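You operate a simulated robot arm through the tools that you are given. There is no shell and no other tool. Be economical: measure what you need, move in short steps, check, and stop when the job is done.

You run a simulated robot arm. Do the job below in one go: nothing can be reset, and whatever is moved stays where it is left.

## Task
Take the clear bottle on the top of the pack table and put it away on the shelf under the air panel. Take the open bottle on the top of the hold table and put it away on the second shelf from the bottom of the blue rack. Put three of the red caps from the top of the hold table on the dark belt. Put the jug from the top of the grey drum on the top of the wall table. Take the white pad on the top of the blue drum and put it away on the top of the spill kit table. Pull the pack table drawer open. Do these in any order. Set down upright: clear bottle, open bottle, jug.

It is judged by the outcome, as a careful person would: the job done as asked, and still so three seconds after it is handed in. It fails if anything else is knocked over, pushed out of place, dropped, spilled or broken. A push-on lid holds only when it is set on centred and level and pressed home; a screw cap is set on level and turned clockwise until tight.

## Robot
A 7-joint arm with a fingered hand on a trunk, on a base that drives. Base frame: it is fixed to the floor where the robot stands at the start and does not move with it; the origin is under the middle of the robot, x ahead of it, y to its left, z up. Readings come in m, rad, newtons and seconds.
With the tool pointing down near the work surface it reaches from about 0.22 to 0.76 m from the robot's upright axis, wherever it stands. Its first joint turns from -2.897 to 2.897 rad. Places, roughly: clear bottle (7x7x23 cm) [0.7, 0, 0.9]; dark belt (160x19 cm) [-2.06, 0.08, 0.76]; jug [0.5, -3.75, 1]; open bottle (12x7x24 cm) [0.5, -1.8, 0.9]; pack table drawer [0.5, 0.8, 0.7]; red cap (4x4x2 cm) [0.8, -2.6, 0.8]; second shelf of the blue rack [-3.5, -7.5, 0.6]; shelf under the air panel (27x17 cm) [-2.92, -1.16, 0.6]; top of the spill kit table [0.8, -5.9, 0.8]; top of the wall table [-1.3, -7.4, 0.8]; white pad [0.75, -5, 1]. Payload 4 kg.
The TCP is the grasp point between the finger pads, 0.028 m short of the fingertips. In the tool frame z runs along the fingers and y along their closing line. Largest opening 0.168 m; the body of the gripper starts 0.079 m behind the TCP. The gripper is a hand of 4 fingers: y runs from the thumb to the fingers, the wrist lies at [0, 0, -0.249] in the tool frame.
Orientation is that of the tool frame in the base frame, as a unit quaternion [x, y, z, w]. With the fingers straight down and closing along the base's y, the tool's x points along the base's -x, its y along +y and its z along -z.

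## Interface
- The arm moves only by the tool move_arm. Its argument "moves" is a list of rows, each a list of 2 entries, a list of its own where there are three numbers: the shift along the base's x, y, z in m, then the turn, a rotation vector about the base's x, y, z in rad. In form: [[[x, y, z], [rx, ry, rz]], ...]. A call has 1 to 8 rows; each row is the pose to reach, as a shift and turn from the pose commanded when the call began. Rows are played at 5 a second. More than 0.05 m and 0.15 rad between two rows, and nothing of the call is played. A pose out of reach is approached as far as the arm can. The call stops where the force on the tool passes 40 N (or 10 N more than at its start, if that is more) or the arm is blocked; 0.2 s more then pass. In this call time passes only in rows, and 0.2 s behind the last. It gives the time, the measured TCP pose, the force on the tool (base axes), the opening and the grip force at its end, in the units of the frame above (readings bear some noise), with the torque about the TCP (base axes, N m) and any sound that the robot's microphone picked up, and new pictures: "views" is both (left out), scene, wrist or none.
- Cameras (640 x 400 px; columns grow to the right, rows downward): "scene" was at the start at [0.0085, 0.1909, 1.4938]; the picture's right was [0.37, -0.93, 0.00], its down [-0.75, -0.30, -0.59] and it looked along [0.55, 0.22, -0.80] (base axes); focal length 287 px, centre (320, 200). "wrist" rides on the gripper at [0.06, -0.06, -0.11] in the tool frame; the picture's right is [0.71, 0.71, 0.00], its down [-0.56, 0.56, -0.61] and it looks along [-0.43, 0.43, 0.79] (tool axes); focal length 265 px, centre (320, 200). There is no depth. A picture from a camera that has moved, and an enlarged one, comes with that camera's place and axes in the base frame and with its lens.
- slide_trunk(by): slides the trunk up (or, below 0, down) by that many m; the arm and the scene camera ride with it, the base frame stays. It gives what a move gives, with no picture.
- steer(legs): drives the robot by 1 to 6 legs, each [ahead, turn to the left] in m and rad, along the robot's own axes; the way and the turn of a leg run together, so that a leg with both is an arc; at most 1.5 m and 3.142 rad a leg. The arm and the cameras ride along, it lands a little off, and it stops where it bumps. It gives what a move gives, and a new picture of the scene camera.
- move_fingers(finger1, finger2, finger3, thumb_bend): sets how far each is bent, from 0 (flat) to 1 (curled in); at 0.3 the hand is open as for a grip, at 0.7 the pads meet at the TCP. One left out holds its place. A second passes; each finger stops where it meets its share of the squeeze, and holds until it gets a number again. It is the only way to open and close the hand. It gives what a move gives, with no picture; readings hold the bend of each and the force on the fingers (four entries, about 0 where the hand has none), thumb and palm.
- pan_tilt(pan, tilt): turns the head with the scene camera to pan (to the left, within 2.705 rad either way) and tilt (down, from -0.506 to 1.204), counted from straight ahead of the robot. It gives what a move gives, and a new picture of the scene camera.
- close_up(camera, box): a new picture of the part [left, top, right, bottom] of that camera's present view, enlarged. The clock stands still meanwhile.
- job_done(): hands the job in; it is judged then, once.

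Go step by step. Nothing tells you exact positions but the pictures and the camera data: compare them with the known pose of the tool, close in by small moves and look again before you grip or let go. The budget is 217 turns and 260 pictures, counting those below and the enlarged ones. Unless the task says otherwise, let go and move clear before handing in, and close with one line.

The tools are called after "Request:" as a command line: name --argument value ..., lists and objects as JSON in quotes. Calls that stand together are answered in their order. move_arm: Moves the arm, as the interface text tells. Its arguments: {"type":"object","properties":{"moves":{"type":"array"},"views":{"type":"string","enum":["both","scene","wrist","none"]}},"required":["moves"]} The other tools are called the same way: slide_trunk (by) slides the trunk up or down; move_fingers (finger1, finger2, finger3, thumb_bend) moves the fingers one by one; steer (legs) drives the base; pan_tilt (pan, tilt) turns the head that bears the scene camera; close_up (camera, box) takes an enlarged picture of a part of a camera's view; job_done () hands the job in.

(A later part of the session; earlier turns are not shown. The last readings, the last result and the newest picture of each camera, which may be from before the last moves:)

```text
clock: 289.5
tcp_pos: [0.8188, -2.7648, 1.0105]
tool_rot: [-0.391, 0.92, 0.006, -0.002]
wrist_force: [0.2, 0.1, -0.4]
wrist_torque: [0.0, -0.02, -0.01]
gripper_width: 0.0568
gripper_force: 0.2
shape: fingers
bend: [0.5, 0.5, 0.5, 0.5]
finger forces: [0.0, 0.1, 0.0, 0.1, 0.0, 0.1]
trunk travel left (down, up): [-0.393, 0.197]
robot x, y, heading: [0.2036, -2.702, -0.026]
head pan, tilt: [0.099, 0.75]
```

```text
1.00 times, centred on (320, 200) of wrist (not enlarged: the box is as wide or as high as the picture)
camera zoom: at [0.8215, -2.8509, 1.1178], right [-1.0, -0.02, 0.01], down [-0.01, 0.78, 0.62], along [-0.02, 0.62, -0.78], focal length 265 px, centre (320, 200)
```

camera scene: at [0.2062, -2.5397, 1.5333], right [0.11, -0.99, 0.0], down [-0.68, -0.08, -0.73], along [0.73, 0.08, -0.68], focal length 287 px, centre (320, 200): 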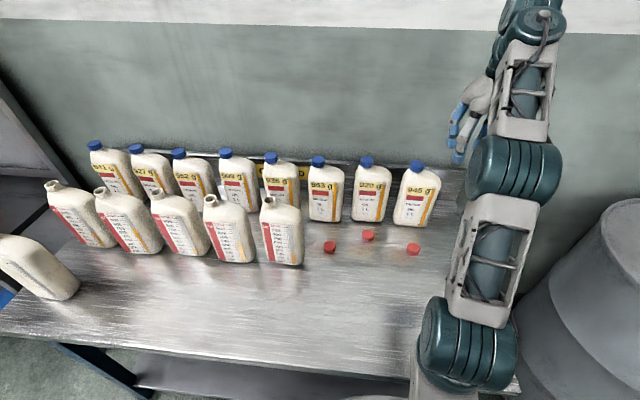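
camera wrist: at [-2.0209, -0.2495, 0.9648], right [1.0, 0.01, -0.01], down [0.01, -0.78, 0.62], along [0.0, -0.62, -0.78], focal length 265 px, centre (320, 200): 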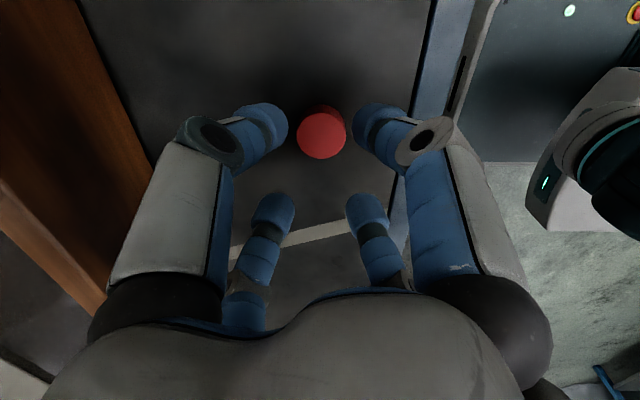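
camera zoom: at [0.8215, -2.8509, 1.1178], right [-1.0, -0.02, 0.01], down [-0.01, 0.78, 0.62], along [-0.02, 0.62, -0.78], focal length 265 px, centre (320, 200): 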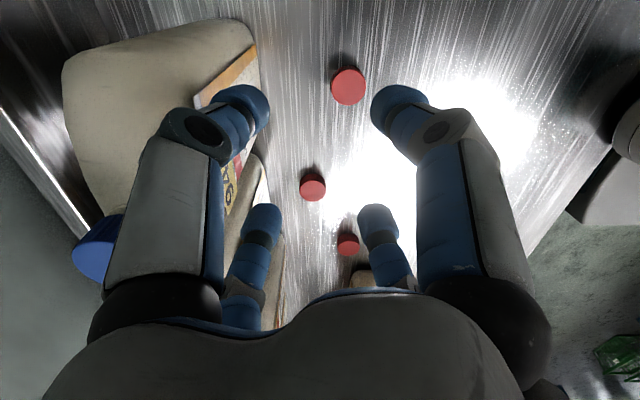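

The lower arm link met the table edge because I stood too close. I'll raise, back off 11 cm and re-square.

Request:
slide_trunk --by 0.12

Request:
steer --legs '[[-0.11, 0.026]]'

Request:
move_arm --moves '[[[0.03, 0, 0], [0, 0, 0]], [[0.05, 0, 0], [0, 0, 0]]]' --views "wrist"

```text
clock: 291.0
tcp_pos: [0.8226, -2.7635, 1.1179]
tool_rot: [-0.389, 0.921, 0.006, -0.004]
wrist_force: [0.1, 0.4, -1.4]
wrist_torque: [-0.03, 0.01, 0.0]
gripper_width: 0.0572
gripper_force: 0.1
shape: fingers
bend: [0.5, 0.5, 0.5, 0.5]
finger forces: [0.1, 0.0, 0.0, 0.1, 0.1, 0.0]
trunk travel left (down, up): [-0.513, 0.077]
robot x, y, heading: [0.2018, -2.7022, -0.028]
head pan, tilt: [0.099, 0.75]
```

```text
clock: 292.2
tcp_pos: [0.7147, -2.7463, 1.1185]
tool_rot: [-0.401, 0.916, 0.005, -0.005]
wrist_force: [-0.7, -1.2, 0.8]
wrist_torque: [-0.02, 0.01, 0.0]
gripper_width: 0.0568
gripper_force: 0.0
shape: fingers
bend: [0.5, 0.5, 0.5, 0.5]
finger forces: [0.1, 0.1, 0.0, 0.0, 0.1, 0.0]
trunk travel left (down, up): [-0.513, 0.077]
robot x, y, heading: [0.0931, -2.7, 0.004]
head pan, tilt: [0.099, 0.75]
camera scene: at [0.1157, -2.5287, 1.4968], right [0.1, -0.99, 0.0], down [-0.68, -0.07, -0.73], along [0.73, 0.08, -0.68], focal length 287 px, centre (320, 200)
```

scene: 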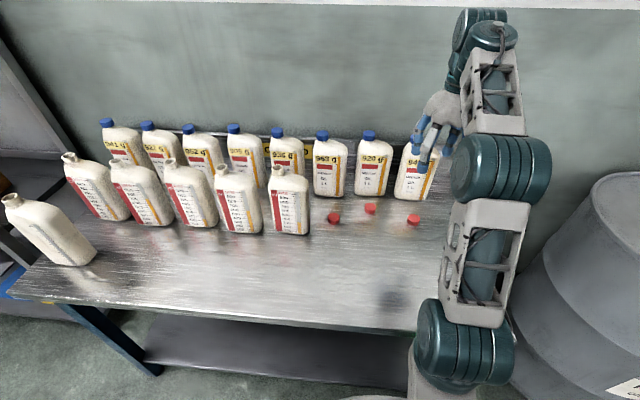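

```text
clock: 292.8
tcp_pos: [0.7497, -2.7462, 1.1183]
tool_rot: [-0.401, 0.916, 0.006, -0.005]
wrist_force: [-0.1, -0.6, 0.2]
wrist_torque: [0.05, -0.02, 0.01]
gripper_width: 0.057
gripper_force: 0.0
shape: fingers
bend: [0.5, 0.5, 0.5, 0.5]
finger forces: [0.0, 0.0, 0.1, 0.0, 0.0, 0.0]
out of reach, approached as far as the arm can: row 2
trunk travel left (down, up): [-0.513, 0.077]
robot x, y, heading: [0.0938, -2.699, 0.006]
head pan, tilt: [0.099, 0.75]
camera wrist: at [0.7541, -2.832, 1.2264], right [-1.0, -0.04, 0.01], down [-0.02, 0.78, 0.62], along [-0.03, 0.62, -0.78], focal length 265 px, centre (320, 200)
```

wrist: 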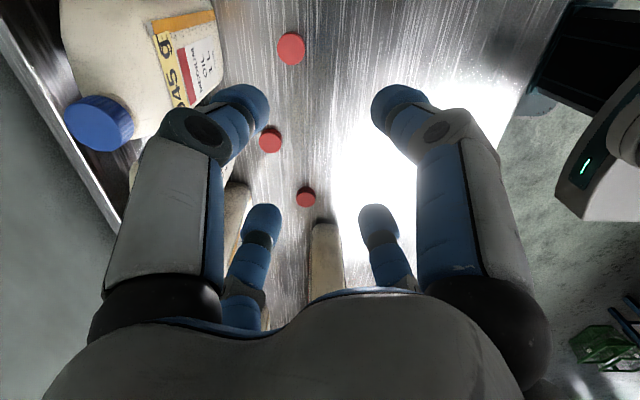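

Request:
slide_trunk --by -0.15

Request:
move_arm --moves '[[[0.01, -0.01, -0.03], [0, 0, 0]], [[0.025, -0.015, -0.06], [0, 0, 0]], [[0.04, -0.02, -0.08], [0, 0, 0]]]' --views "wrist"

```text
clock: 294.5
tcp_pos: [0.7488, -2.7445, 0.969]
tool_rot: [-0.401, 0.916, 0.006, -0.005]
wrist_force: [0.8, 0.1, -0.1]
wrist_torque: [0.03, 0.0, -0.01]
gripper_width: 0.0571
gripper_force: 0.0
shape: fingers
bend: [0.5, 0.5, 0.5, 0.5]
finger forces: [0.0, 0.0, 0.0, 0.1, 0.0, 0.0]
trunk travel left (down, up): [-0.363, 0.227]
robot x, y, heading: [0.091, -2.7026, -0.0]
head pan, tilt: [0.099, 0.75]
```

```text
clock: 295.3
tcp_pos: [0.7881, -2.7654, 0.8879]
tool_rot: [-0.401, 0.916, 0.005, -0.005]
wrist_force: [-0.7, 0.6, -0.1]
wrist_torque: [0.04, 0.03, -0.03]
gripper_width: 0.057
gripper_force: 0.0
shape: fingers
bend: [0.5, 0.5, 0.5, 0.5]
finger forces: [0.1, 0.0, 0.0, 0.0, 0.1, 0.1]
trunk travel left (down, up): [-0.363, 0.227]
robot x, y, heading: [0.0917, -2.7012, 0.002]
head pan, tilt: [0.099, 0.75]
camera wrist: at [0.793, -2.8524, 0.9954], right [-1.0, -0.04, 0.01], down [-0.02, 0.78, 0.62], along [-0.03, 0.62, -0.78], focal length 265 px, centre (320, 200)
```

wrist: 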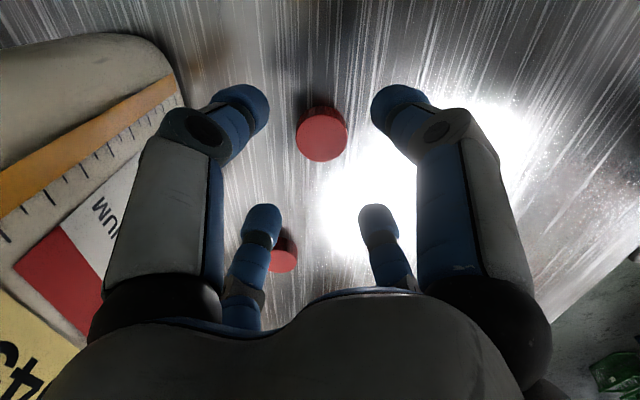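

Cap C is at (0.787, −2.760), nearly centred. Descending and gripping.

Request:
move_arm --moves '[[[-0.001, 0.005, -0.025], [0, 0, 0]], [[-0.001, 0.005, -0.044], [0, 0, 0]]]' --views "none"

Request:
move_fingers --finger1 0.68 --finger2 0.68 --finger3 0.68 --thumb_bend 0.68

Request:
close_up --camera "wrist" --box '[0, 0, 640, 400]'

```text
clock: 295.9
tcp_pos: [0.7882, -2.7615, 0.8431]
tool_rot: [-0.401, 0.916, 0.005, -0.004]
wrist_force: [-0.4, 1.2, 1.1]
wrist_torque: [-0.03, -0.01, 0.0]
gripper_width: 0.0568
gripper_force: 0.1
shape: fingers
bend: [0.5, 0.5, 0.5, 0.5]
finger forces: [0.1, 0.0, 0.0, 0.0, 0.0, 0.1]
trunk travel left (down, up): [-0.363, 0.227]
robot x, y, heading: [0.0945, -2.6982, 0.006]
head pan, tilt: [0.099, 0.75]
```

```text
clock: 296.9
tcp_pos: [0.7874, -2.7601, 0.8424]
tool_rot: [-0.402, 0.916, 0.006, -0.004]
wrist_force: [0.7, 0.1, -0.5]
wrist_torque: [-0.02, 0.0, 0.01]
gripper_width: 0.02
gripper_force: 14.4
shape: fingers
bend: [0.62, 0.62, 0.62, 0.62]
finger forces: [6.2, 6.5, 6.2, 0.0, 9.3, 0.1]
trunk travel left (down, up): [-0.363, 0.227]
robot x, y, heading: [0.0936, -2.6988, 0.003]
head pan, tilt: [0.099, 0.75]
```

```text
1.00 times, centred on (320, 200) of wrist (not enlarged: the box is as wide or as high as the picture)
camera zoom: at [0.7934, -2.8472, 0.9511], right [-1.0, -0.04, 0.01], down [-0.02, 0.78, 0.62], along [-0.03, 0.62, -0.78], focal length 265 px, centre (320, 200)
```

zoom: 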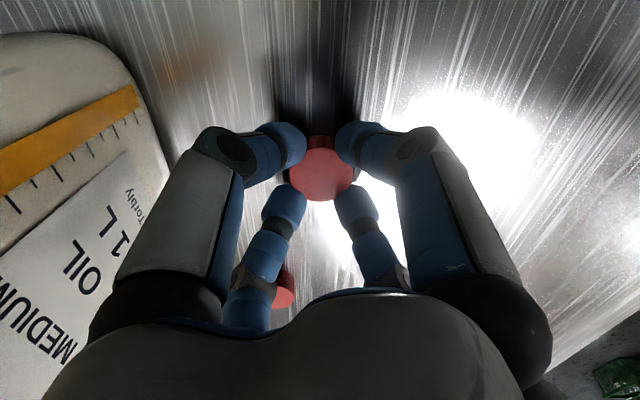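

Clean grip on C. I'll lift and carry it to the belt.

Request:
move_arm --moves '[[[0, 0, 0.03], [0, 0, 0]], [[-0.02, 0, 0.06], [0, 0, 0]], [[-0.04, 0, 0.09], [0, 0, 0]]]' --views "none"

Request:
slide_trunk --by 0.22

Request:
steer --legs '[[-0.5, 0], [0, 1.95], [1.3, 0], [1.3, 0], [0, 1.185]]'

Request:
close_up --camera "wrist" --box '[0, 0, 640, 400]'

```text
clock: 297.7
tcp_pos: [0.7478, -2.7602, 0.933]
tool_rot: [-0.402, 0.916, 0.006, -0.005]
wrist_force: [-1.1, -0.8, -0.1]
wrist_torque: [0.02, 0.0, 0.01]
gripper_width: 0.0202
gripper_force: 14.0
shape: fingers
bend: [0.62, 0.62, 0.62, 0.63]
finger forces: [6.0, 6.6, 6.1, 0.0, 9.2, 0.1]
trunk travel left (down, up): [-0.363, 0.227]
robot x, y, heading: [0.0965, -2.7, -0.003]
head pan, tilt: [0.099, 0.75]
```

```text
clock: 300.1
tcp_pos: [0.7483, -2.7595, 1.1535]
tool_rot: [-0.401, 0.916, 0.006, -0.005]
wrist_force: [0.0, -0.6, -0.6]
wrist_torque: [0.02, 0.04, -0.03]
gripper_width: 0.0203
gripper_force: 13.3
shape: fingers
bend: [0.62, 0.62, 0.62, 0.63]
finger forces: [6.1, 6.5, 6.2, 0.1, 9.3, 0.1]
trunk travel left (down, up): [-0.583, 0.007]
robot x, y, heading: [0.0944, -2.7011, -0.001]
head pan, tilt: [0.099, 0.75]
```

```text
clock: 323.0
tcp_pos: [-2.031, -0.2019, 1.1528]
tool_rot: [0.917, 0.399, 0.004, 0.006]
wrist_force: [-0.2, -0.4, 0.9]
wrist_torque: [0.02, 0.02, 0.01]
gripper_width: 0.0198
gripper_force: 13.5
shape: fingers
bend: [0.62, 0.62, 0.62, 0.63]
finger forces: [5.7, 6.1, 6.1, 0.0, 9.2, 0.1]
trunk travel left (down, up): [-0.583, 0.007]
robot x, y, heading: [-1.376, -0.2616, -3.146]
head pan, tilt: [0.099, 0.75]
camera scene: at [-1.4, -0.4343, 1.5667], right [-0.1, 0.99, 0.0], down [0.68, 0.07, -0.73], along [-0.73, -0.07, -0.68], focal length 287 px, centre (320, 200)
```

scene: 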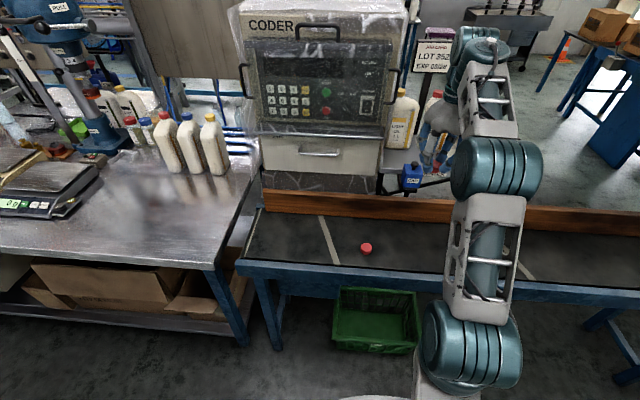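

```text
1.00 times, centred on (320, 200) of wrist (not enlarged: the box is as wide or as high as the picture)
camera zoom: at [-2.0355, -0.1161, 1.2617], right [1.0, 0.04, 0.01], down [0.02, -0.78, 0.62], along [0.03, -0.62, -0.78], focal length 265 px, centre (320, 200)
```

zoom: 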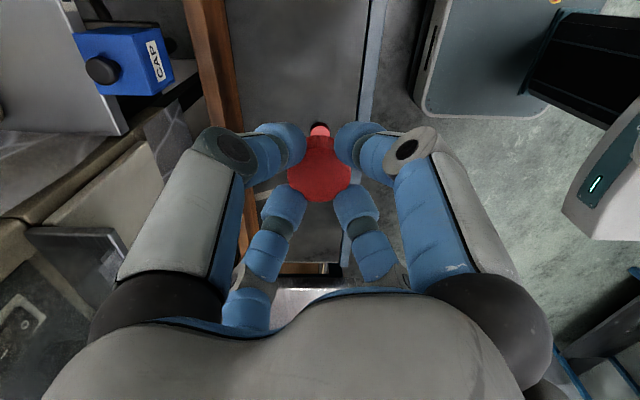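

TCP is over the belt at (−2.03, −0.20), with cap 1 visible alongside. Lowering.

Request:
slide_trunk --by -0.34

Request:
move_arm --moves '[[[0, 0, -0.006], [0, 0, 0]], [[0, 0, -0.01], [0, 0, 0]]]' --views "none"

Request:
move_arm --moves '[[[0, 0, -0.003], [0, 0, 0]], [[0, 0, -0.006], [0, 0, 0]]]' --views "wrist"

```text
clock: 326.4
tcp_pos: [-2.0325, -0.2011, 0.8135]
tool_rot: [0.917, 0.4, 0.004, 0.006]
wrist_force: [-0.5, 0.1, 0.9]
wrist_torque: [-0.04, 0.03, 0.02]
gripper_width: 0.0195
gripper_force: 13.2
shape: fingers
bend: [0.62, 0.62, 0.62, 0.63]
finger forces: [5.7, 6.0, 6.1, 0.0, 9.2, 0.0]
trunk travel left (down, up): [-0.243, 0.347]
robot x, y, heading: [-1.3789, -0.2598, -3.146]
head pan, tilt: [0.099, 0.75]
```

```text
clock: 326.9
tcp_pos: [-2.0311, -0.2008, 0.8034]
tool_rot: [0.917, 0.4, 0.004, 0.006]
wrist_force: [0.0, -0.2, -0.8]
wrist_torque: [-0.01, -0.01, 0.0]
gripper_width: 0.0197
gripper_force: 13.5
shape: fingers
bend: [0.62, 0.62, 0.62, 0.63]
finger forces: [5.7, 6.0, 6.1, 0.0, 9.2, 0.0]
trunk travel left (down, up): [-0.243, 0.347]
robot x, y, heading: [-1.3782, -0.2609, -3.137]
head pan, tilt: [0.099, 0.75]
```

```text
clock: 327.6
tcp_pos: [-2.0305, -0.2008, 0.7986]
tool_rot: [0.917, 0.4, 0.002, 0.005]
wrist_force: [-0.6, -0.5, 17.5]
wrist_torque: [0.1, 0.05, 0.03]
gripper_width: 0.0192
gripper_force: 16.4
shape: fingers
bend: [0.62, 0.62, 0.62, 0.63]
finger forces: [7.4, 7.2, 7.0, 0.0, 11.6, 0.0]
trunk travel left (down, up): [-0.243, 0.347]
robot x, y, heading: [-1.3792, -0.2667, -3.141]
head pan, tilt: [0.099, 0.75]
camera wrist: at [-2.0344, -0.1158, 0.9078], right [1.0, 0.04, 0.01], down [0.03, -0.78, 0.62], along [0.03, -0.62, -0.78], focal length 265 px, centre (320, 200)
```

wrist: 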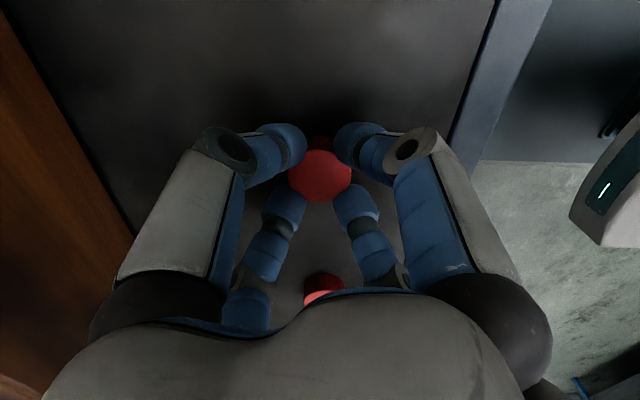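

Touching down. Release and rise, then return for the third cap.

Request:
move_arm --moves '[[[0, 0, 0.004], [0, 0, 0]]]' --views "none"

Request:
move_fingers --finger1 0.54 --finger2 0.54 --finger3 0.54 --thumb_bend 0.54

Request:
slide_trunk --by 0.34

Request:
close_up --camera "wrist" --box '[0, 0, 640, 400]'

```text
clock: 327.9
tcp_pos: [-2.0316, -0.2013, 0.8006]
tool_rot: [0.917, 0.399, 0.005, 0.005]
wrist_force: [-1.6, -0.8, 4.0]
wrist_torque: [0.05, 0.05, 0.02]
gripper_width: 0.0193
gripper_force: 15.2
shape: fingers
bend: [0.62, 0.62, 0.62, 0.63]
finger forces: [6.5, 6.5, 6.3, 0.0, 10.6, 0.1]
trunk travel left (down, up): [-0.243, 0.347]
robot x, y, heading: [-1.3796, -0.2619, -3.137]
head pan, tilt: [0.099, 0.75]
```

```text
clock: 328.9
tcp_pos: [-2.0304, -0.2007, 0.8013]
tool_rot: [0.917, 0.399, 0.005, 0.006]
wrist_force: [-0.2, 0.6, -0.7]
wrist_torque: [-0.02, 0.01, -0.02]
gripper_width: 0.0445
gripper_force: 0.0
shape: fingers
bend: [0.54, 0.54, 0.54, 0.54]
finger forces: [0.1, 0.0, 0.0, 0.0, 0.0, 0.0]
trunk travel left (down, up): [-0.243, 0.347]
robot x, y, heading: [-1.3772, -0.2624, -3.136]
head pan, tilt: [0.099, 0.75]
```

```text
clock: 332.3
tcp_pos: [-2.0309, -0.2018, 1.1415]
tool_rot: [0.917, 0.4, 0.004, 0.006]
wrist_force: [-0.5, 0.0, 0.3]
wrist_torque: [0.05, 0.03, -0.02]
gripper_width: 0.0446
gripper_force: 0.0
shape: fingers
bend: [0.54, 0.54, 0.54, 0.54]
finger forces: [0.0, 0.0, 0.0, 0.0, 0.1, 0.0]
trunk travel left (down, up): [-0.583, 0.007]
robot x, y, heading: [-1.3794, -0.2603, -3.143]
head pan, tilt: [0.099, 0.75]
```

```text
1.00 times, centred on (320, 200) of wrist (not enlarged: the box is as wide or as high as the picture)
camera zoom: at [-2.0354, -0.1156, 1.2492], right [1.0, 0.04, 0.01], down [0.02, -0.78, 0.62], along [0.03, -0.62, -0.78], focal length 265 px, centre (320, 200)
```

zoom: 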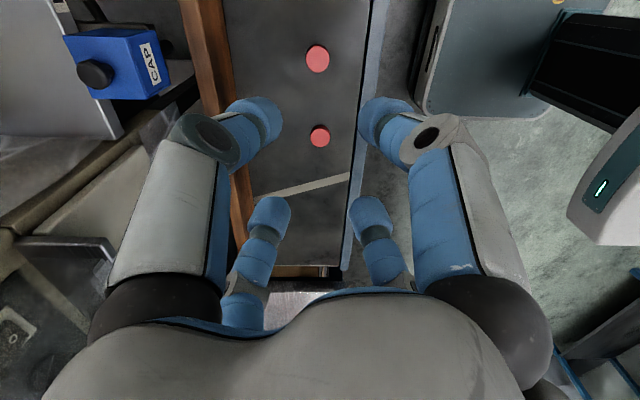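

Two caps on the belt. Returning for cap B.

Request:
steer --legs '[[-0.25, 0], [0, 1.88], [1.24, 0], [1.236, 0], [0, 1.255], [0.47, 0]]'

Request:
close_up --camera "wrist" --box '[0, 0, 640, 400]'

```text
clock: 356.2
tcp_pos: [0.8288, -2.673, 1.1418]
tool_rot: [-0.408, 0.913, 0.005, -0.004]
wrist_force: [0.3, -0.1, -0.7]
wrist_torque: [0.01, 0.03, 0.01]
gripper_width: 0.0446
gripper_force: 0.1
shape: fingers
bend: [0.54, 0.54, 0.54, 0.54]
finger forces: [0.0, 0.0, 0.1, 0.0, 0.0, 0.0]
trunk travel left (down, up): [-0.583, 0.007]
robot x, y, heading: [0.1747, -2.624, 0.017]
head pan, tilt: [0.099, 0.75]
camera scene: at [0.1937, -2.4524, 1.5667], right [0.12, -0.99, 0.0], down [-0.68, -0.08, -0.73], along [0.73, 0.09, -0.68], focal length 287 px, centre (320, 200)
```

scene: 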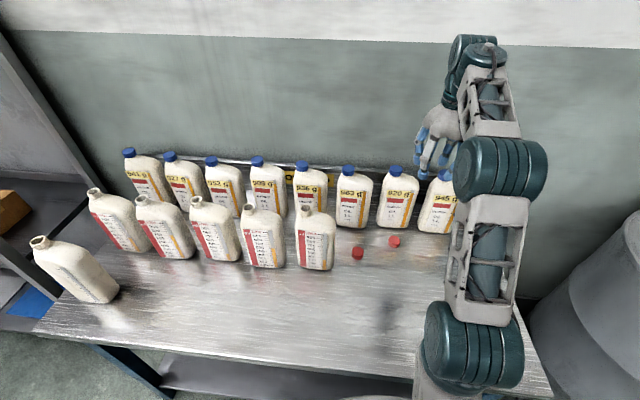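

```text
1.00 times, centred on (320, 200) of wrist (not enlarged: the box is as wide or as high as the picture)
camera zoom: at [0.835, -2.7604, 1.2489], right [-1.0, -0.06, 0.01], down [-0.04, 0.78, 0.62], along [-0.04, 0.62, -0.78], focal length 265 px, centre (320, 200)
```

zoom: 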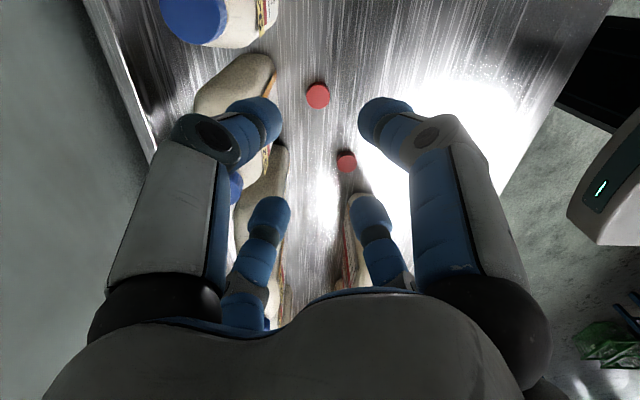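

Request:
steer --legs '[[-0.055, -0.015]]'

Request:
move_fingers --finger1 0.5 --finger2 0.5 --finger3 0.5 --thumb_bend 0.5

Request:
slide_trunk --by -0.17

Request:
move_arm --moves '[[[0.01, 0.025, -0.02], [0, 0, 0]], [[0.03, 0.05, -0.04], [0, 0, 0]], [[0.052, 0.055, -0.07], [0, 0, 0]]]' --views "wrist"

```text
clock: 357.1
tcp_pos: [0.7719, -2.685, 1.1423]
tool_rot: [-0.401, 0.916, 0.005, -0.003]
wrist_force: [-1.1, 0.8, 0.6]
wrist_torque: [-0.01, -0.01, 0.0]
gripper_width: 0.0448
gripper_force: 0.1
shape: fingers
bend: [0.54, 0.54, 0.54, 0.54]
finger forces: [0.0, 0.0, 0.0, 0.1, 0.0, 0.0]
trunk travel left (down, up): [-0.583, 0.007]
robot x, y, heading: [0.1156, -2.6282, 0.006]
head pan, tilt: [0.099, 0.75]
camera scene: at [0.1403, -2.4535, 1.5668], right [0.1, -0.99, 0.0], down [-0.68, -0.07, -0.73], along [0.73, 0.08, -0.68], focal length 287 px, centre (320, 200)
```

scene: 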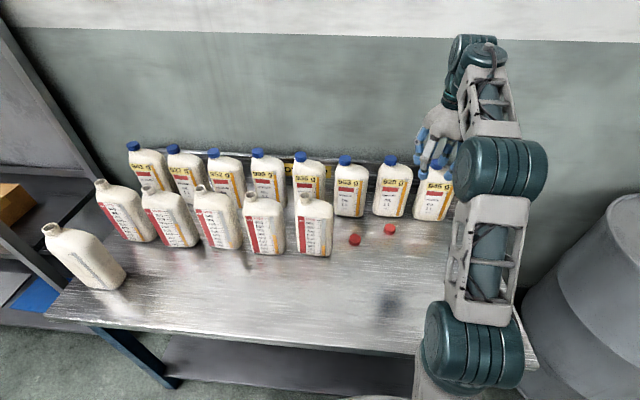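

```text
clock: 358.1
tcp_pos: [0.773, -2.6855, 1.1414]
tool_rot: [-0.401, 0.916, 0.006, -0.004]
wrist_force: [-0.3, -0.3, -0.1]
wrist_torque: [0.0, 0.02, 0.02]
gripper_width: 0.0566
gripper_force: 0.1
shape: fingers
bend: [0.5, 0.5, 0.5, 0.5]
finger forces: [0.1, 0.1, 0.1, 0.0, 0.0, 0.0]
trunk travel left (down, up): [-0.583, 0.007]
robot x, y, heading: [0.12, -2.6214, 0.005]
head pan, tilt: [0.099, 0.75]
```

```text
clock: 360.0
tcp_pos: [0.7729, -2.6853, 0.971]
tool_rot: [-0.402, 0.916, 0.004, -0.004]
wrist_force: [-0.5, 0.7, -0.3]
wrist_torque: [0.02, -0.01, -0.01]
gripper_width: 0.0568
gripper_force: 0.0
shape: fingers
bend: [0.5, 0.5, 0.5, 0.5]
finger forces: [0.0, 0.0, 0.0, 0.0, 0.1, 0.1]
trunk travel left (down, up): [-0.413, 0.177]
robot x, y, heading: [0.1185, -2.6247, 0.003]
head pan, tilt: [0.099, 0.75]
```

```text
clock: 360.8
tcp_pos: [0.8258, -2.6304, 0.9032]
tool_rot: [-0.401, 0.916, 0.005, -0.004]
wrist_force: [-0.5, 0.0, 1.0]
wrist_torque: [-0.01, -0.01, -0.01]
gripper_width: 0.0568
gripper_force: 0.0
shape: fingers
bend: [0.5, 0.5, 0.5, 0.5]
finger forces: [0.0, 0.0, 0.0, 0.1, 0.0, 0.0]
trunk travel left (down, up): [-0.413, 0.177]
robot x, y, heading: [0.1187, -2.6279, 0.006]
head pan, tilt: [0.099, 0.75]
camera wrist: at [0.8313, -2.7168, 1.0109], right [-1.0, -0.04, 0.01], down [-0.02, 0.78, 0.62], along [-0.03, 0.62, -0.78], focal length 265 px, centre (320, 200)
```

wrist: 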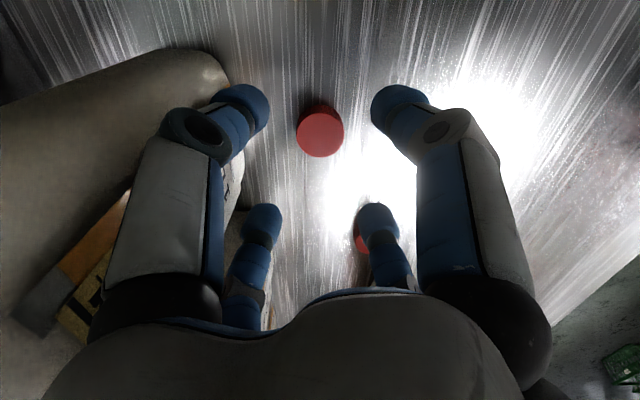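

Cap B is at (0.826, −2.622), and the jug stays clear beside the hand. Final descent and grip.

Request:
move_arm --moves '[[[-0.001, 0.008, -0.03], [0, 0, 0]], [[-0.001, 0.008, -0.06], [0, 0, 0]]]' --views "none"

Request:
move_fingers --finger1 0.68 --finger2 0.68 --finger3 0.68 --thumb_bend 0.68

Request:
close_up --camera "wrist" --box '[0, 0, 640, 400]'

```text
clock: 361.4
tcp_pos: [0.8232, -2.6229, 0.8418]
tool_rot: [-0.4, 0.916, 0.006, -0.004]
wrist_force: [-0.4, 0.2, 1.0]
wrist_torque: [-0.03, 0.0, -0.03]
gripper_width: 0.0567
gripper_force: 0.1
shape: fingers
bend: [0.5, 0.5, 0.5, 0.5]
finger forces: [0.1, 0.0, 0.1, 0.0, 0.1, 0.0]
trunk travel left (down, up): [-0.413, 0.177]
robot x, y, heading: [0.1196, -2.6247, 0.006]
head pan, tilt: [0.099, 0.75]
```

```text
clock: 362.4
tcp_pos: [0.8239, -2.6225, 0.842]
tool_rot: [-0.401, 0.916, 0.004, -0.004]
wrist_force: [-1.0, -0.5, 0.0]
wrist_torque: [0.01, 0.0, 0.04]
gripper_width: 0.0205
gripper_force: 13.5
shape: fingers
bend: [0.62, 0.61, 0.62, 0.62]
finger forces: [6.3, 6.6, 5.9, 0.1, 9.2, 0.0]
trunk travel left (down, up): [-0.413, 0.177]
robot x, y, heading: [0.1187, -2.6262, 0.004]
head pan, tilt: [0.099, 0.75]
```

```text
1.00 times, centred on (320, 200) of wrist (not enlarged: the box is as wide or as high as the picture)
camera zoom: at [0.8289, -2.7082, 0.9498], right [-1.0, -0.04, 0.01], down [-0.03, 0.78, 0.62], along [-0.03, 0.62, -0.78], focal length 265 px, centre (320, 200)
```

zoom: 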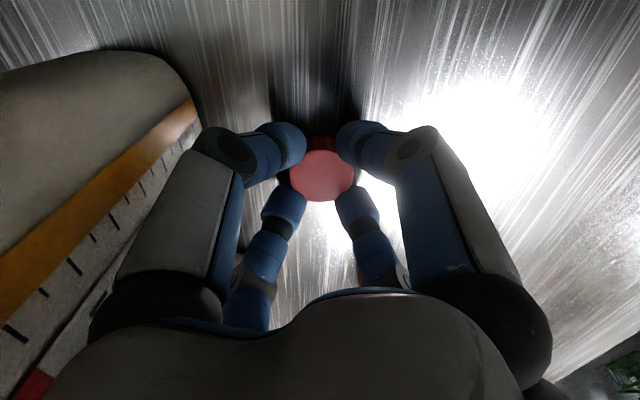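

Request:
move_arm --moves '[[[0, 0, 0.03], [0, 0, 0]], [[-0.02, 0, 0.06], [0, 0, 0]], [[-0.04, 0, 0.09], [0, 0, 0]]]' --views "none"

Request:
slide_trunk --by 0.175

Request:
steer --legs '[[-0.5, 0], [0, 1.935], [1.365, 0], [1.36, 0], [0, 1.2]]'

Request:
close_up --camera "wrist" --box '[0, 0, 640, 400]'

```text
clock: 363.2
tcp_pos: [0.7848, -2.6199, 0.9325]
tool_rot: [-0.401, 0.916, 0.006, -0.004]
wrist_force: [0.8, 0.3, -0.1]
wrist_torque: [0.0, -0.02, -0.03]
gripper_width: 0.0206
gripper_force: 13.8
shape: fingers
bend: [0.62, 0.61, 0.62, 0.63]
finger forces: [6.3, 6.7, 5.8, 0.1, 9.2, 0.0]
trunk travel left (down, up): [-0.413, 0.177]
robot x, y, heading: [0.1191, -2.6237, 0.004]
head pan, tilt: [0.099, 0.75]
```

```text
clock: 365.2
tcp_pos: [0.7842, -2.6194, 1.1056]
tool_rot: [-0.401, 0.916, 0.005, -0.004]
wrist_force: [-0.1, 0.0, 0.8]
wrist_torque: [0.0, -0.02, 0.03]
gripper_width: 0.0205
gripper_force: 14.5
shape: fingers
bend: [0.62, 0.61, 0.62, 0.63]
finger forces: [6.3, 6.8, 5.9, 0.0, 9.2, 0.1]
trunk travel left (down, up): [-0.588, 0.002]
robot x, y, heading: [0.1193, -2.6242, 0.01]
head pan, tilt: [0.099, 0.75]
```

```text
clock: 388.4
tcp_pos: [-2.076, -0.1475, 1.1069]
tool_rot: [0.916, 0.402, 0.003, 0.005]
wrist_force: [-0.7, -0.2, 0.3]
wrist_torque: [0.0, 0.03, 0.02]
gripper_width: 0.02
gripper_force: 13.3
shape: fingers
bend: [0.62, 0.62, 0.62, 0.63]
finger forces: [5.9, 6.4, 6.0, 0.0, 9.1, 0.0]
trunk travel left (down, up): [-0.588, 0.002]
robot x, y, heading: [-1.4116, -0.1431, -3.137]
head pan, tilt: [0.099, 0.75]
camera scene: at [-1.4329, -0.3132, 1.5717], right [-0.1, 0.99, 0.0], down [0.68, 0.07, -0.73], along [-0.73, -0.08, -0.68], focal length 287 px, centre (320, 200)
```

scene: 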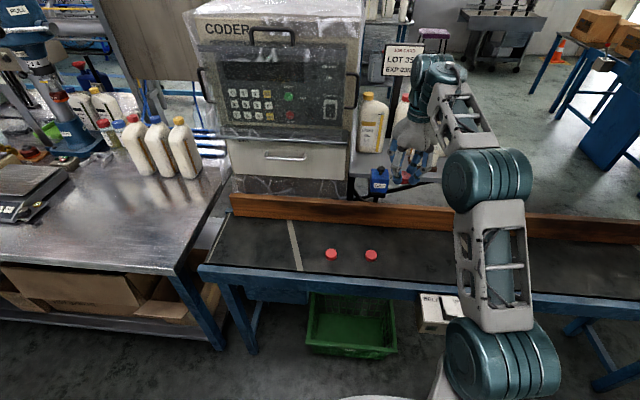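

```text
1.00 times, centred on (320, 200) of wrist (not enlarged: the box is as wide or as high as the picture)
camera zoom: at [-2.0805, -0.0623, 1.2149], right [1.0, 0.04, 0.01], down [0.03, -0.78, 0.62], along [0.04, -0.62, -0.78], focal length 265 px, centre (320, 200)
```

zoom: 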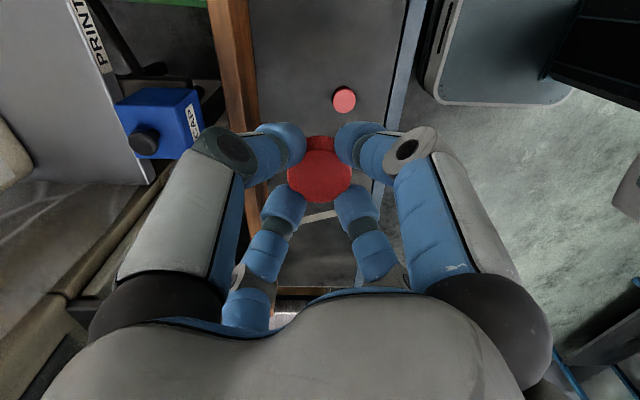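

Cap 2 sits at (−2.03, −0.20). I'll shift to (−2.035, −0.03), then lower.

Request:
move_arm --moves '[[[0.015, 0.04, 0], [0, 0, 0]], [[0.03, 0.08, 0], [0, 0, 0]], [[0.042, 0.117, 0], [0, 0, 0]]]' --views "none"

Request:
slide_trunk --by -0.295

Request:
move_arm --moves '[[[0, 0, -0.005], [0, 0, 0]], [[0, 0, -0.01], [0, 0, 0]]]' --views "wrist"

```text
clock: 389.2
tcp_pos: [-2.0348, -0.0293, 1.1065]
tool_rot: [0.915, 0.402, 0.003, 0.006]
wrist_force: [-1.0, 0.0, 0.5]
wrist_torque: [-0.02, -0.02, -0.01]
gripper_width: 0.02
gripper_force: 13.2
shape: fingers
bend: [0.62, 0.62, 0.62, 0.63]
finger forces: [5.8, 6.4, 6.0, 0.0, 9.2, 0.0]
trunk travel left (down, up): [-0.588, 0.002]
robot x, y, heading: [-1.4119, -0.1425, -3.134]
head pan, tilt: [0.099, 0.75]
```

```text
clock: 392.2
tcp_pos: [-2.0354, -0.0304, 0.8123]
tool_rot: [0.916, 0.402, 0.004, 0.005]
wrist_force: [0.9, 0.7, 0.2]
wrist_torque: [-0.01, 0.03, 0.03]
gripper_width: 0.0197
gripper_force: 13.5
shape: fingers
bend: [0.62, 0.62, 0.62, 0.63]
finger forces: [5.8, 6.4, 6.0, 0.0, 9.0, 0.0]
trunk travel left (down, up): [-0.293, 0.297]
robot x, y, heading: [-1.4108, -0.1397, -3.136]
head pan, tilt: [0.099, 0.75]
```

```text
clock: 392.8
tcp_pos: [-2.0367, -0.0309, 0.8016]
tool_rot: [0.915, 0.403, 0.004, 0.004]
wrist_force: [-0.5, -0.1, -0.3]
wrist_torque: [0.01, -0.02, -0.01]
gripper_width: 0.0198
gripper_force: 13.9
shape: fingers
bend: [0.62, 0.62, 0.62, 0.63]
finger forces: [5.7, 6.3, 6.0, 0.1, 9.0, 0.1]
trunk travel left (down, up): [-0.293, 0.297]
robot x, y, heading: [-1.4104, -0.1413, -3.131]
head pan, tilt: [0.099, 0.75]
camera wrist: at [-2.0402, 0.0548, 0.91], right [1.0, 0.04, 0.01], down [0.03, -0.78, 0.62], along [0.04, -0.62, -0.78], focal length 265 px, centre (320, 200)
```

wrist: 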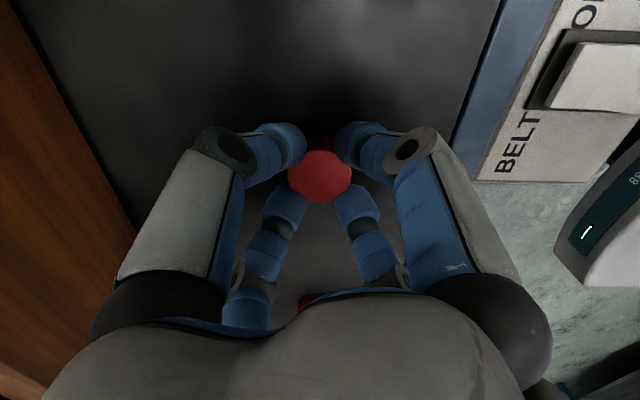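

Request:
move_arm --moves '[[[0, 0, -0.002], [0, 0, 0]]]' --views "none"

Request:
move_fingers --finger1 0.54 --finger2 0.54 --finger3 0.54 --thumb_bend 0.54

Request:
slide_trunk --by 0.29

Request:
close_up --camera "wrist" --box '[0, 0, 640, 400]'

```text
clock: 393.2
tcp_pos: [-2.0351, -0.0304, 0.8006]
tool_rot: [0.916, 0.402, 0.005, 0.004]
wrist_force: [-0.5, -0.3, -0.3]
wrist_torque: [-0.03, -0.01, 0.0]
gripper_width: 0.0196
gripper_force: 13.1
shape: fingers
bend: [0.62, 0.62, 0.62, 0.63]
finger forces: [5.8, 6.3, 6.0, 0.0, 9.0, 0.0]
trunk travel left (down, up): [-0.293, 0.297]
robot x, y, heading: [-1.4139, -0.1379, -3.133]
head pan, tilt: [0.099, 0.75]
```

```text
clock: 394.2
tcp_pos: [-2.0355, -0.0298, 0.8007]
tool_rot: [0.916, 0.402, 0.004, 0.005]
wrist_force: [0.1, 0.6, 0.0]
wrist_torque: [0.0, -0.02, -0.01]
gripper_width: 0.0443
gripper_force: 0.1
shape: fingers
bend: [0.54, 0.54, 0.54, 0.54]
finger forces: [0.1, 0.1, 0.0, 0.0, 0.0, 0.0]
trunk travel left (down, up): [-0.293, 0.297]
robot x, y, heading: [-1.4108, -0.1456, -3.14]
head pan, tilt: [0.099, 0.75]
```

```text
clock: 397.1
tcp_pos: [-2.0356, -0.0302, 1.0899]
tool_rot: [0.916, 0.402, 0.004, 0.005]
wrist_force: [-0.4, -1.3, 0.7]
wrist_torque: [-0.01, -0.02, -0.02]
gripper_width: 0.0445
gripper_force: 0.0
shape: fingers
bend: [0.54, 0.54, 0.54, 0.54]
finger forces: [0.0, 0.0, 0.0, 0.1, 0.1, 0.0]
trunk travel left (down, up): [-0.583, 0.007]
robot x, y, heading: [-1.4104, -0.1405, -3.138]
head pan, tilt: [0.099, 0.75]
```

```text
1.00 times, centred on (320, 200) of wrist (not enlarged: the box is as wide or as high as the picture)
camera zoom: at [-2.0399, 0.0553, 1.1982], right [1.0, 0.04, 0.01], down [0.03, -0.78, 0.62], along [0.04, -0.62, -0.78], focal length 265 px, centre (320, 200)
```

zoom: 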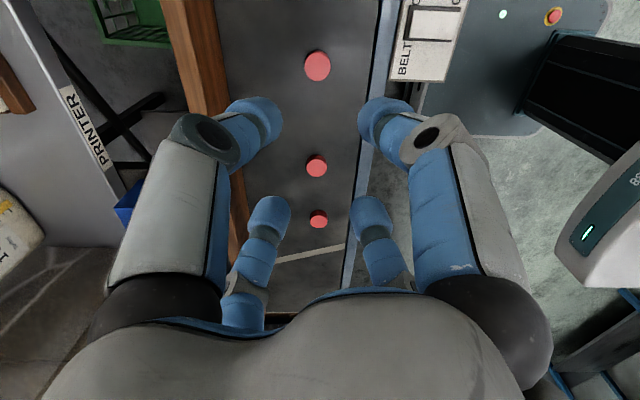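

All three caps are on the belt. Next, the open bottle: I'll drive to face it and look closely.

Request:
steer --legs '[[-0.3, 0], [0, 1.82], [0.83, 0], [0.83, 0], [0, 1.315]]'

Request:
pan_tilt --pan 0.0 --tilt 0.5

Request:
close_up --camera "scene" --box '[200, 80, 460, 243]'

```text
clock: 414.8
tcp_pos: [-0.051, -1.8356, 1.0903]
tool_rot: [-0.398, 0.917, 0.004, -0.005]
wrist_force: [0.6, 0.2, 1.0]
wrist_torque: [-0.02, -0.01, 0.01]
gripper_width: 0.0447
gripper_force: 0.0
shape: fingers
bend: [0.54, 0.54, 0.54, 0.54]
finger forces: [0.0, 0.0, 0.0, 0.1, 0.0, 0.1]
trunk travel left (down, up): [-0.583, 0.007]
robot x, y, heading: [-0.6745, -1.7142, -0.001]
head pan, tilt: [0.099, 0.75]
camera scene: at [-0.6492, -1.5466, 1.5667], right [0.1, -1.0, 0.0], down [-0.68, -0.07, -0.73], along [0.73, 0.07, -0.68], focal length 287 px, centre (320, 200)
```

scene: 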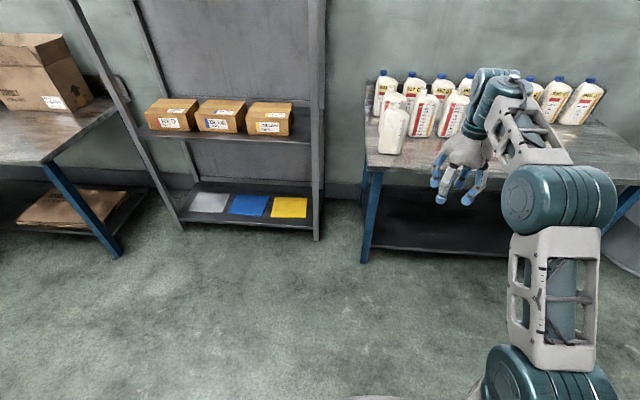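

```text
clock: 415.5
tcp_pos: [-0.0496, -1.8364, 1.0892]
tool_rot: [-0.398, 0.917, 0.006, -0.004]
wrist_force: [-0.7, -0.4, 0.6]
wrist_torque: [-0.02, 0.02, -0.01]
gripper_width: 0.0447
gripper_force: 0.1
shape: fingers
bend: [0.54, 0.54, 0.54, 0.54]
finger forces: [0.0, 0.1, 0.0, 0.1, 0.0, 0.0]
trunk travel left (down, up): [-0.583, 0.007]
robot x, y, heading: [-0.6713, -1.7158, -0.005]
head pan, tilt: [0.0, 0.499]
camera scene: at [-0.6408, -1.5551, 1.5886], right [0.0, -1.0, 0.0], down [-0.48, 0.0, -0.88], along [0.88, 0.0, -0.48], focal length 287 px, centre (320, 200)
```

scene: 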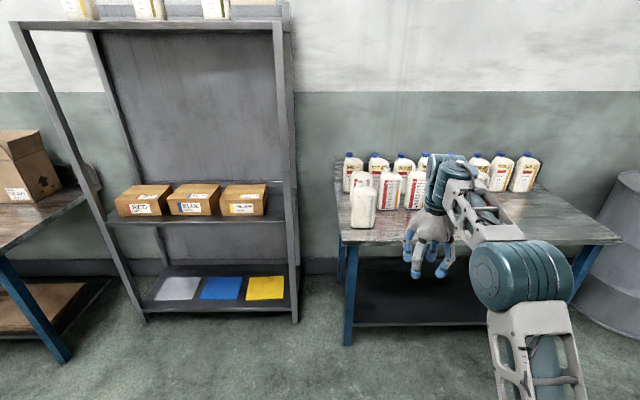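

```text
2.45 times, centred on (330, 162) of scene
camera zoom: at [-0.6408, -1.5551, 1.5886], right [0.0, -1.0, 0.0], down [-0.48, 0.0, -0.88], along [0.88, 0.0, -0.48], focal length 704 px, centre (296, 294)
```

zoom: 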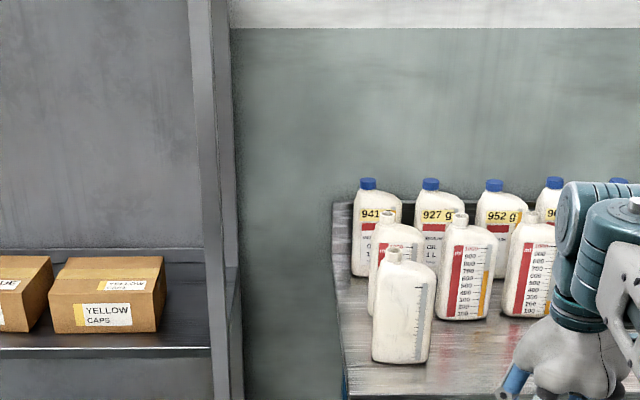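

The open bottle spans y −1.71…−1.83 with its front at x≈0.545. I'll grip across its 12 cm width with the fingers wide open. First I need to lower the trunk and level the hand in free space.

Request:
slide_trunk --by -0.4

Request:
move_arm --moves '[[[0.008, 0, 0.028], [0, -0.143, 0]], [[0.016, 0, 0.056], [0, -0.286, 0]], [[0.024, 0, 0.084], [0, -0.429, 0]], [[0.032, 0, 0.112], [0, -0.572, 0]], [[0.04, 0, 0.14], [0, -0.715, 0]], [[0.048, 0, 0.168], [0, -0.858, 0]], [[0.056, 0, 0.196], [0, -1.0, 0]], [[0.064, 0, 0.22], [0, -1.143, 0]]]' --views "none"

Request:
move_arm --moves '[[[0, 0, 0], [0, -0.143, 0]], [[0, 0, 0], [0, -0.286, 0]], [[0, 0, 0], [0, -0.43, 0]]]'

```text
clock: 419.4
tcp_pos: [-0.0498, -1.8359, 0.6898]
tool_rot: [-0.398, 0.917, 0.005, -0.004]
wrist_force: [0.7, -0.6, 0.4]
wrist_torque: [0.03, 0.0, 0.01]
gripper_width: 0.0445
gripper_force: 0.0
shape: fingers
bend: [0.54, 0.54, 0.54, 0.54]
finger forces: [0.0, 0.0, 0.0, 0.1, 0.0, 0.0]
trunk travel left (down, up): [-0.183, 0.407]
robot x, y, heading: [-0.6728, -1.7184, -0.003]
head pan, tilt: [0.0, 0.499]
```

```text
clock: 421.2
tcp_pos: [0.0146, -1.8354, 0.9108]
tool_rot: [-0.338, 0.773, -0.211, 0.494]
wrist_force: [-0.5, -0.4, 0.6]
wrist_torque: [-0.01, 0.01, 0.01]
gripper_width: 0.0445
gripper_force: 0.1
shape: fingers
bend: [0.54, 0.54, 0.54, 0.54]
finger forces: [0.0, 0.0, 0.1, 0.0, 0.0, 0.1]
trunk travel left (down, up): [-0.183, 0.407]
robot x, y, heading: [-0.6718, -1.7181, -0.005]
head pan, tilt: [0.0, 0.499]
```

```text
clock: 422.0
tcp_pos: [0.0133, -1.8373, 0.9103]
tool_rot: [-0.283, 0.651, -0.278, 0.648]
wrist_force: [-0.8, 0.4, -0.2]
wrist_torque: [0.01, 0.0, 0.01]
gripper_width: 0.0446
gripper_force: 0.1
shape: fingers
bend: [0.54, 0.54, 0.54, 0.54]
finger forces: [0.1, 0.0, 0.1, 0.0, 0.0, 0.0]
trunk travel left (down, up): [-0.183, 0.407]
robot x, y, heading: [-0.6676, -1.7146, -0.002]
head pan, tilt: [0.0, 0.499]
camera scene: at [-0.641, -1.5551, 1.1887], right [0.0, -1.0, 0.0], down [-0.48, 0.0, -0.88], along [0.88, 0.0, -0.48], focal length 287 px, centre (320, 200)
camera wrist: at [-0.0946, -1.9227, 0.9126], right [-0.01, -0.03, -1.0], down [-0.62, 0.78, -0.02], along [0.78, 0.62, -0.03], focal length 265 px, centre (320, 200)
```

scene: 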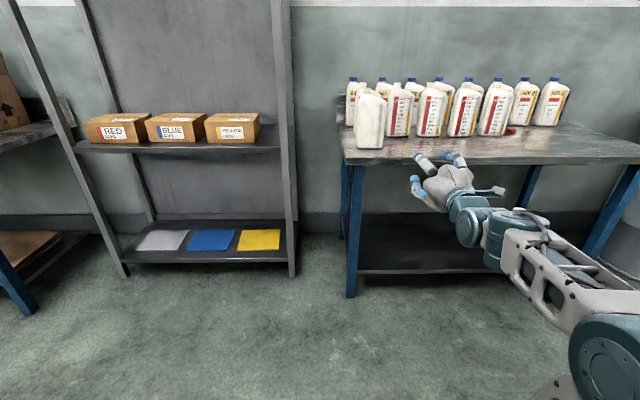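
wrist: 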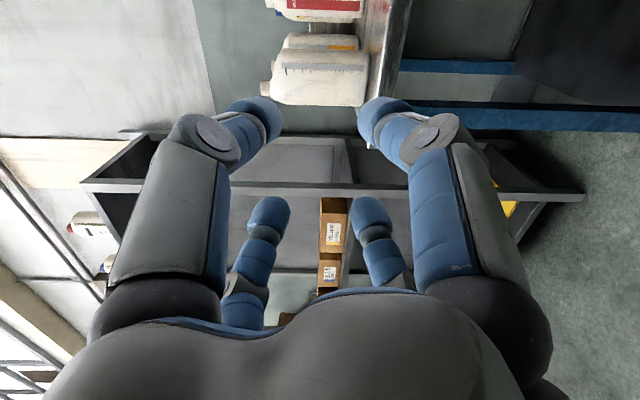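

Bottle centre is about (0.58, −1.762). I'll open wide, line up in y, and drive in.

Request:
move_fingers --finger1 0.1 --finger2 0.1 --finger3 0.1 --thumb_bend 0.1

Request:
move_arm --moves '[[[0, 0.04, 0], [0, 0, 0]], [[0, 0.075, 0], [0, 0, 0]]]' --views "none"

Request:
steer --legs '[[0.36, 0]]'

Request:
close_up --camera "wrist" --box '[0, 0, 640, 400]'

```text
clock: 423.0
tcp_pos: [0.0137, -1.8362, 0.9109]
tool_rot: [-0.285, 0.651, -0.278, 0.647]
wrist_force: [0.2, 0.1, -0.2]
wrist_torque: [-0.01, 0.03, -0.02]
gripper_width: 0.1522
gripper_force: 0.0
shape: fingers
bend: [0.1, 0.1, 0.1, 0.1]
finger forces: [0.1, 0.0, 0.0, 0.0, 0.1, 0.0]
trunk travel left (down, up): [-0.183, 0.407]
robot x, y, heading: [-0.6767, -1.7164, -0.002]
head pan, tilt: [0.0, 0.499]
```

```text
clock: 423.6
tcp_pos: [0.0152, -1.7604, 0.908]
tool_rot: [-0.284, 0.651, -0.279, 0.647]
wrist_force: [-0.3, 0.2, 0.1]
wrist_torque: [-0.01, -0.01, 0.01]
gripper_width: 0.1522
gripper_force: 0.0
shape: fingers
bend: [0.1, 0.1, 0.1, 0.1]
finger forces: [0.1, 0.1, 0.0, 0.0, 0.1, 0.0]
trunk travel left (down, up): [-0.183, 0.407]
robot x, y, heading: [-0.6742, -1.7172, -0.008]
head pan, tilt: [0.0, 0.499]
```

```text
clock: 425.9
tcp_pos: [0.3793, -1.7642, 0.9092]
tool_rot: [-0.283, 0.651, -0.279, 0.646]
wrist_force: [0.1, 0.3, 0.4]
wrist_torque: [0.02, -0.01, -0.08]
gripper_width: 0.1524
gripper_force: 0.1
shape: fingers
bend: [0.1, 0.1, 0.1, 0.1]
finger forces: [0.1, 0.0, 0.0, 0.0, 0.0, 0.1]
trunk travel left (down, up): [-0.183, 0.407]
robot x, y, heading: [-0.3099, -1.7207, -0.003]
head pan, tilt: [0.0, 0.499]
camera scene: at [-0.2757, -1.5572, 1.1887], right [-0.01, -1.0, 0.0], down [-0.48, 0.0, -0.88], along [0.88, -0.01, -0.48], focal length 287 px, centre (320, 200)
```

scene: 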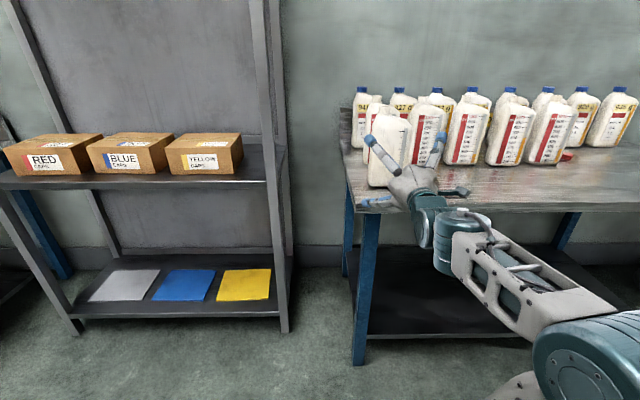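

```text
1.00 times, centred on (320, 200) of wrist (not enlarged: the box is as wide or as high as the picture)
camera zoom: at [0.2713, -1.85, 0.9124], right [-0.01, -0.03, -1.0], down [-0.62, 0.79, -0.02], along [0.79, 0.62, -0.03], focal length 265 px, centre (320, 200)
```

zoom: 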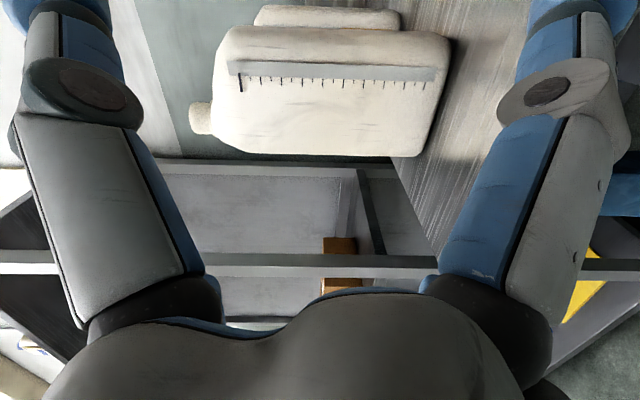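

Lateral alignment is right (centre −1.762). I'll advance 13 cm and check the clearance each side.

Request:
move_arm --moves '[[[0.045, 0.001, 0.005], [0, 0, 0]], [[0.09, 0.002, 0.01], [0, 0, 0]], [[0.13, 0.002, 0.01], [0, 0, 0]]]'

```text
clock: 426.7
tcp_pos: [0.5106, -1.7628, 0.9188]
tool_rot: [-0.284, 0.651, -0.278, 0.647]
wrist_force: [0.6, -0.1, 1.1]
wrist_torque: [0.01, 0.03, -0.01]
gripper_width: 0.1523
gripper_force: 0.1
shape: fingers
bend: [0.1, 0.1, 0.1, 0.1]
finger forces: [0.1, 0.0, 0.0, 0.0, 0.0, 0.0]
trunk travel left (down, up): [-0.183, 0.407]
robot x, y, heading: [-0.3084, -1.7182, -0.007]
head pan, tilt: [0.0, 0.499]
camera scene: at [-0.276, -1.5572, 1.1887], right [-0.01, -1.0, 0.0], down [-0.48, 0.0, -0.88], along [0.88, -0.01, -0.48], focal length 287 px, centre (320, 200)
camera wrist: at [0.4014, -1.8498, 0.9227], right [-0.01, -0.03, -1.0], down [-0.62, 0.79, -0.02], along [0.79, 0.62, -0.03], focal length 265 px, centre (320, 200)
```

scene: 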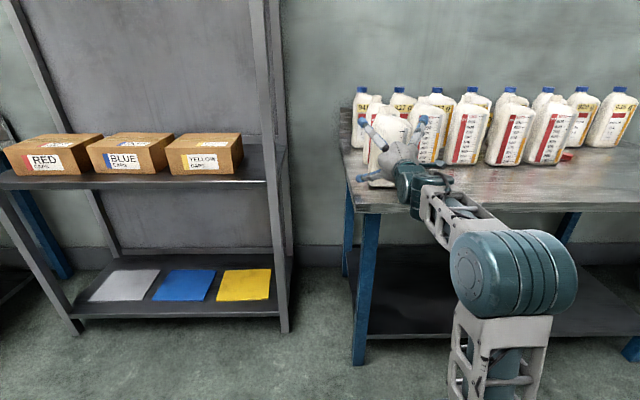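
wrist: 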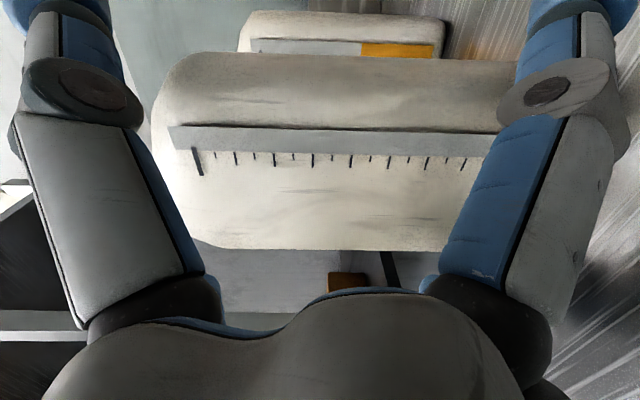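

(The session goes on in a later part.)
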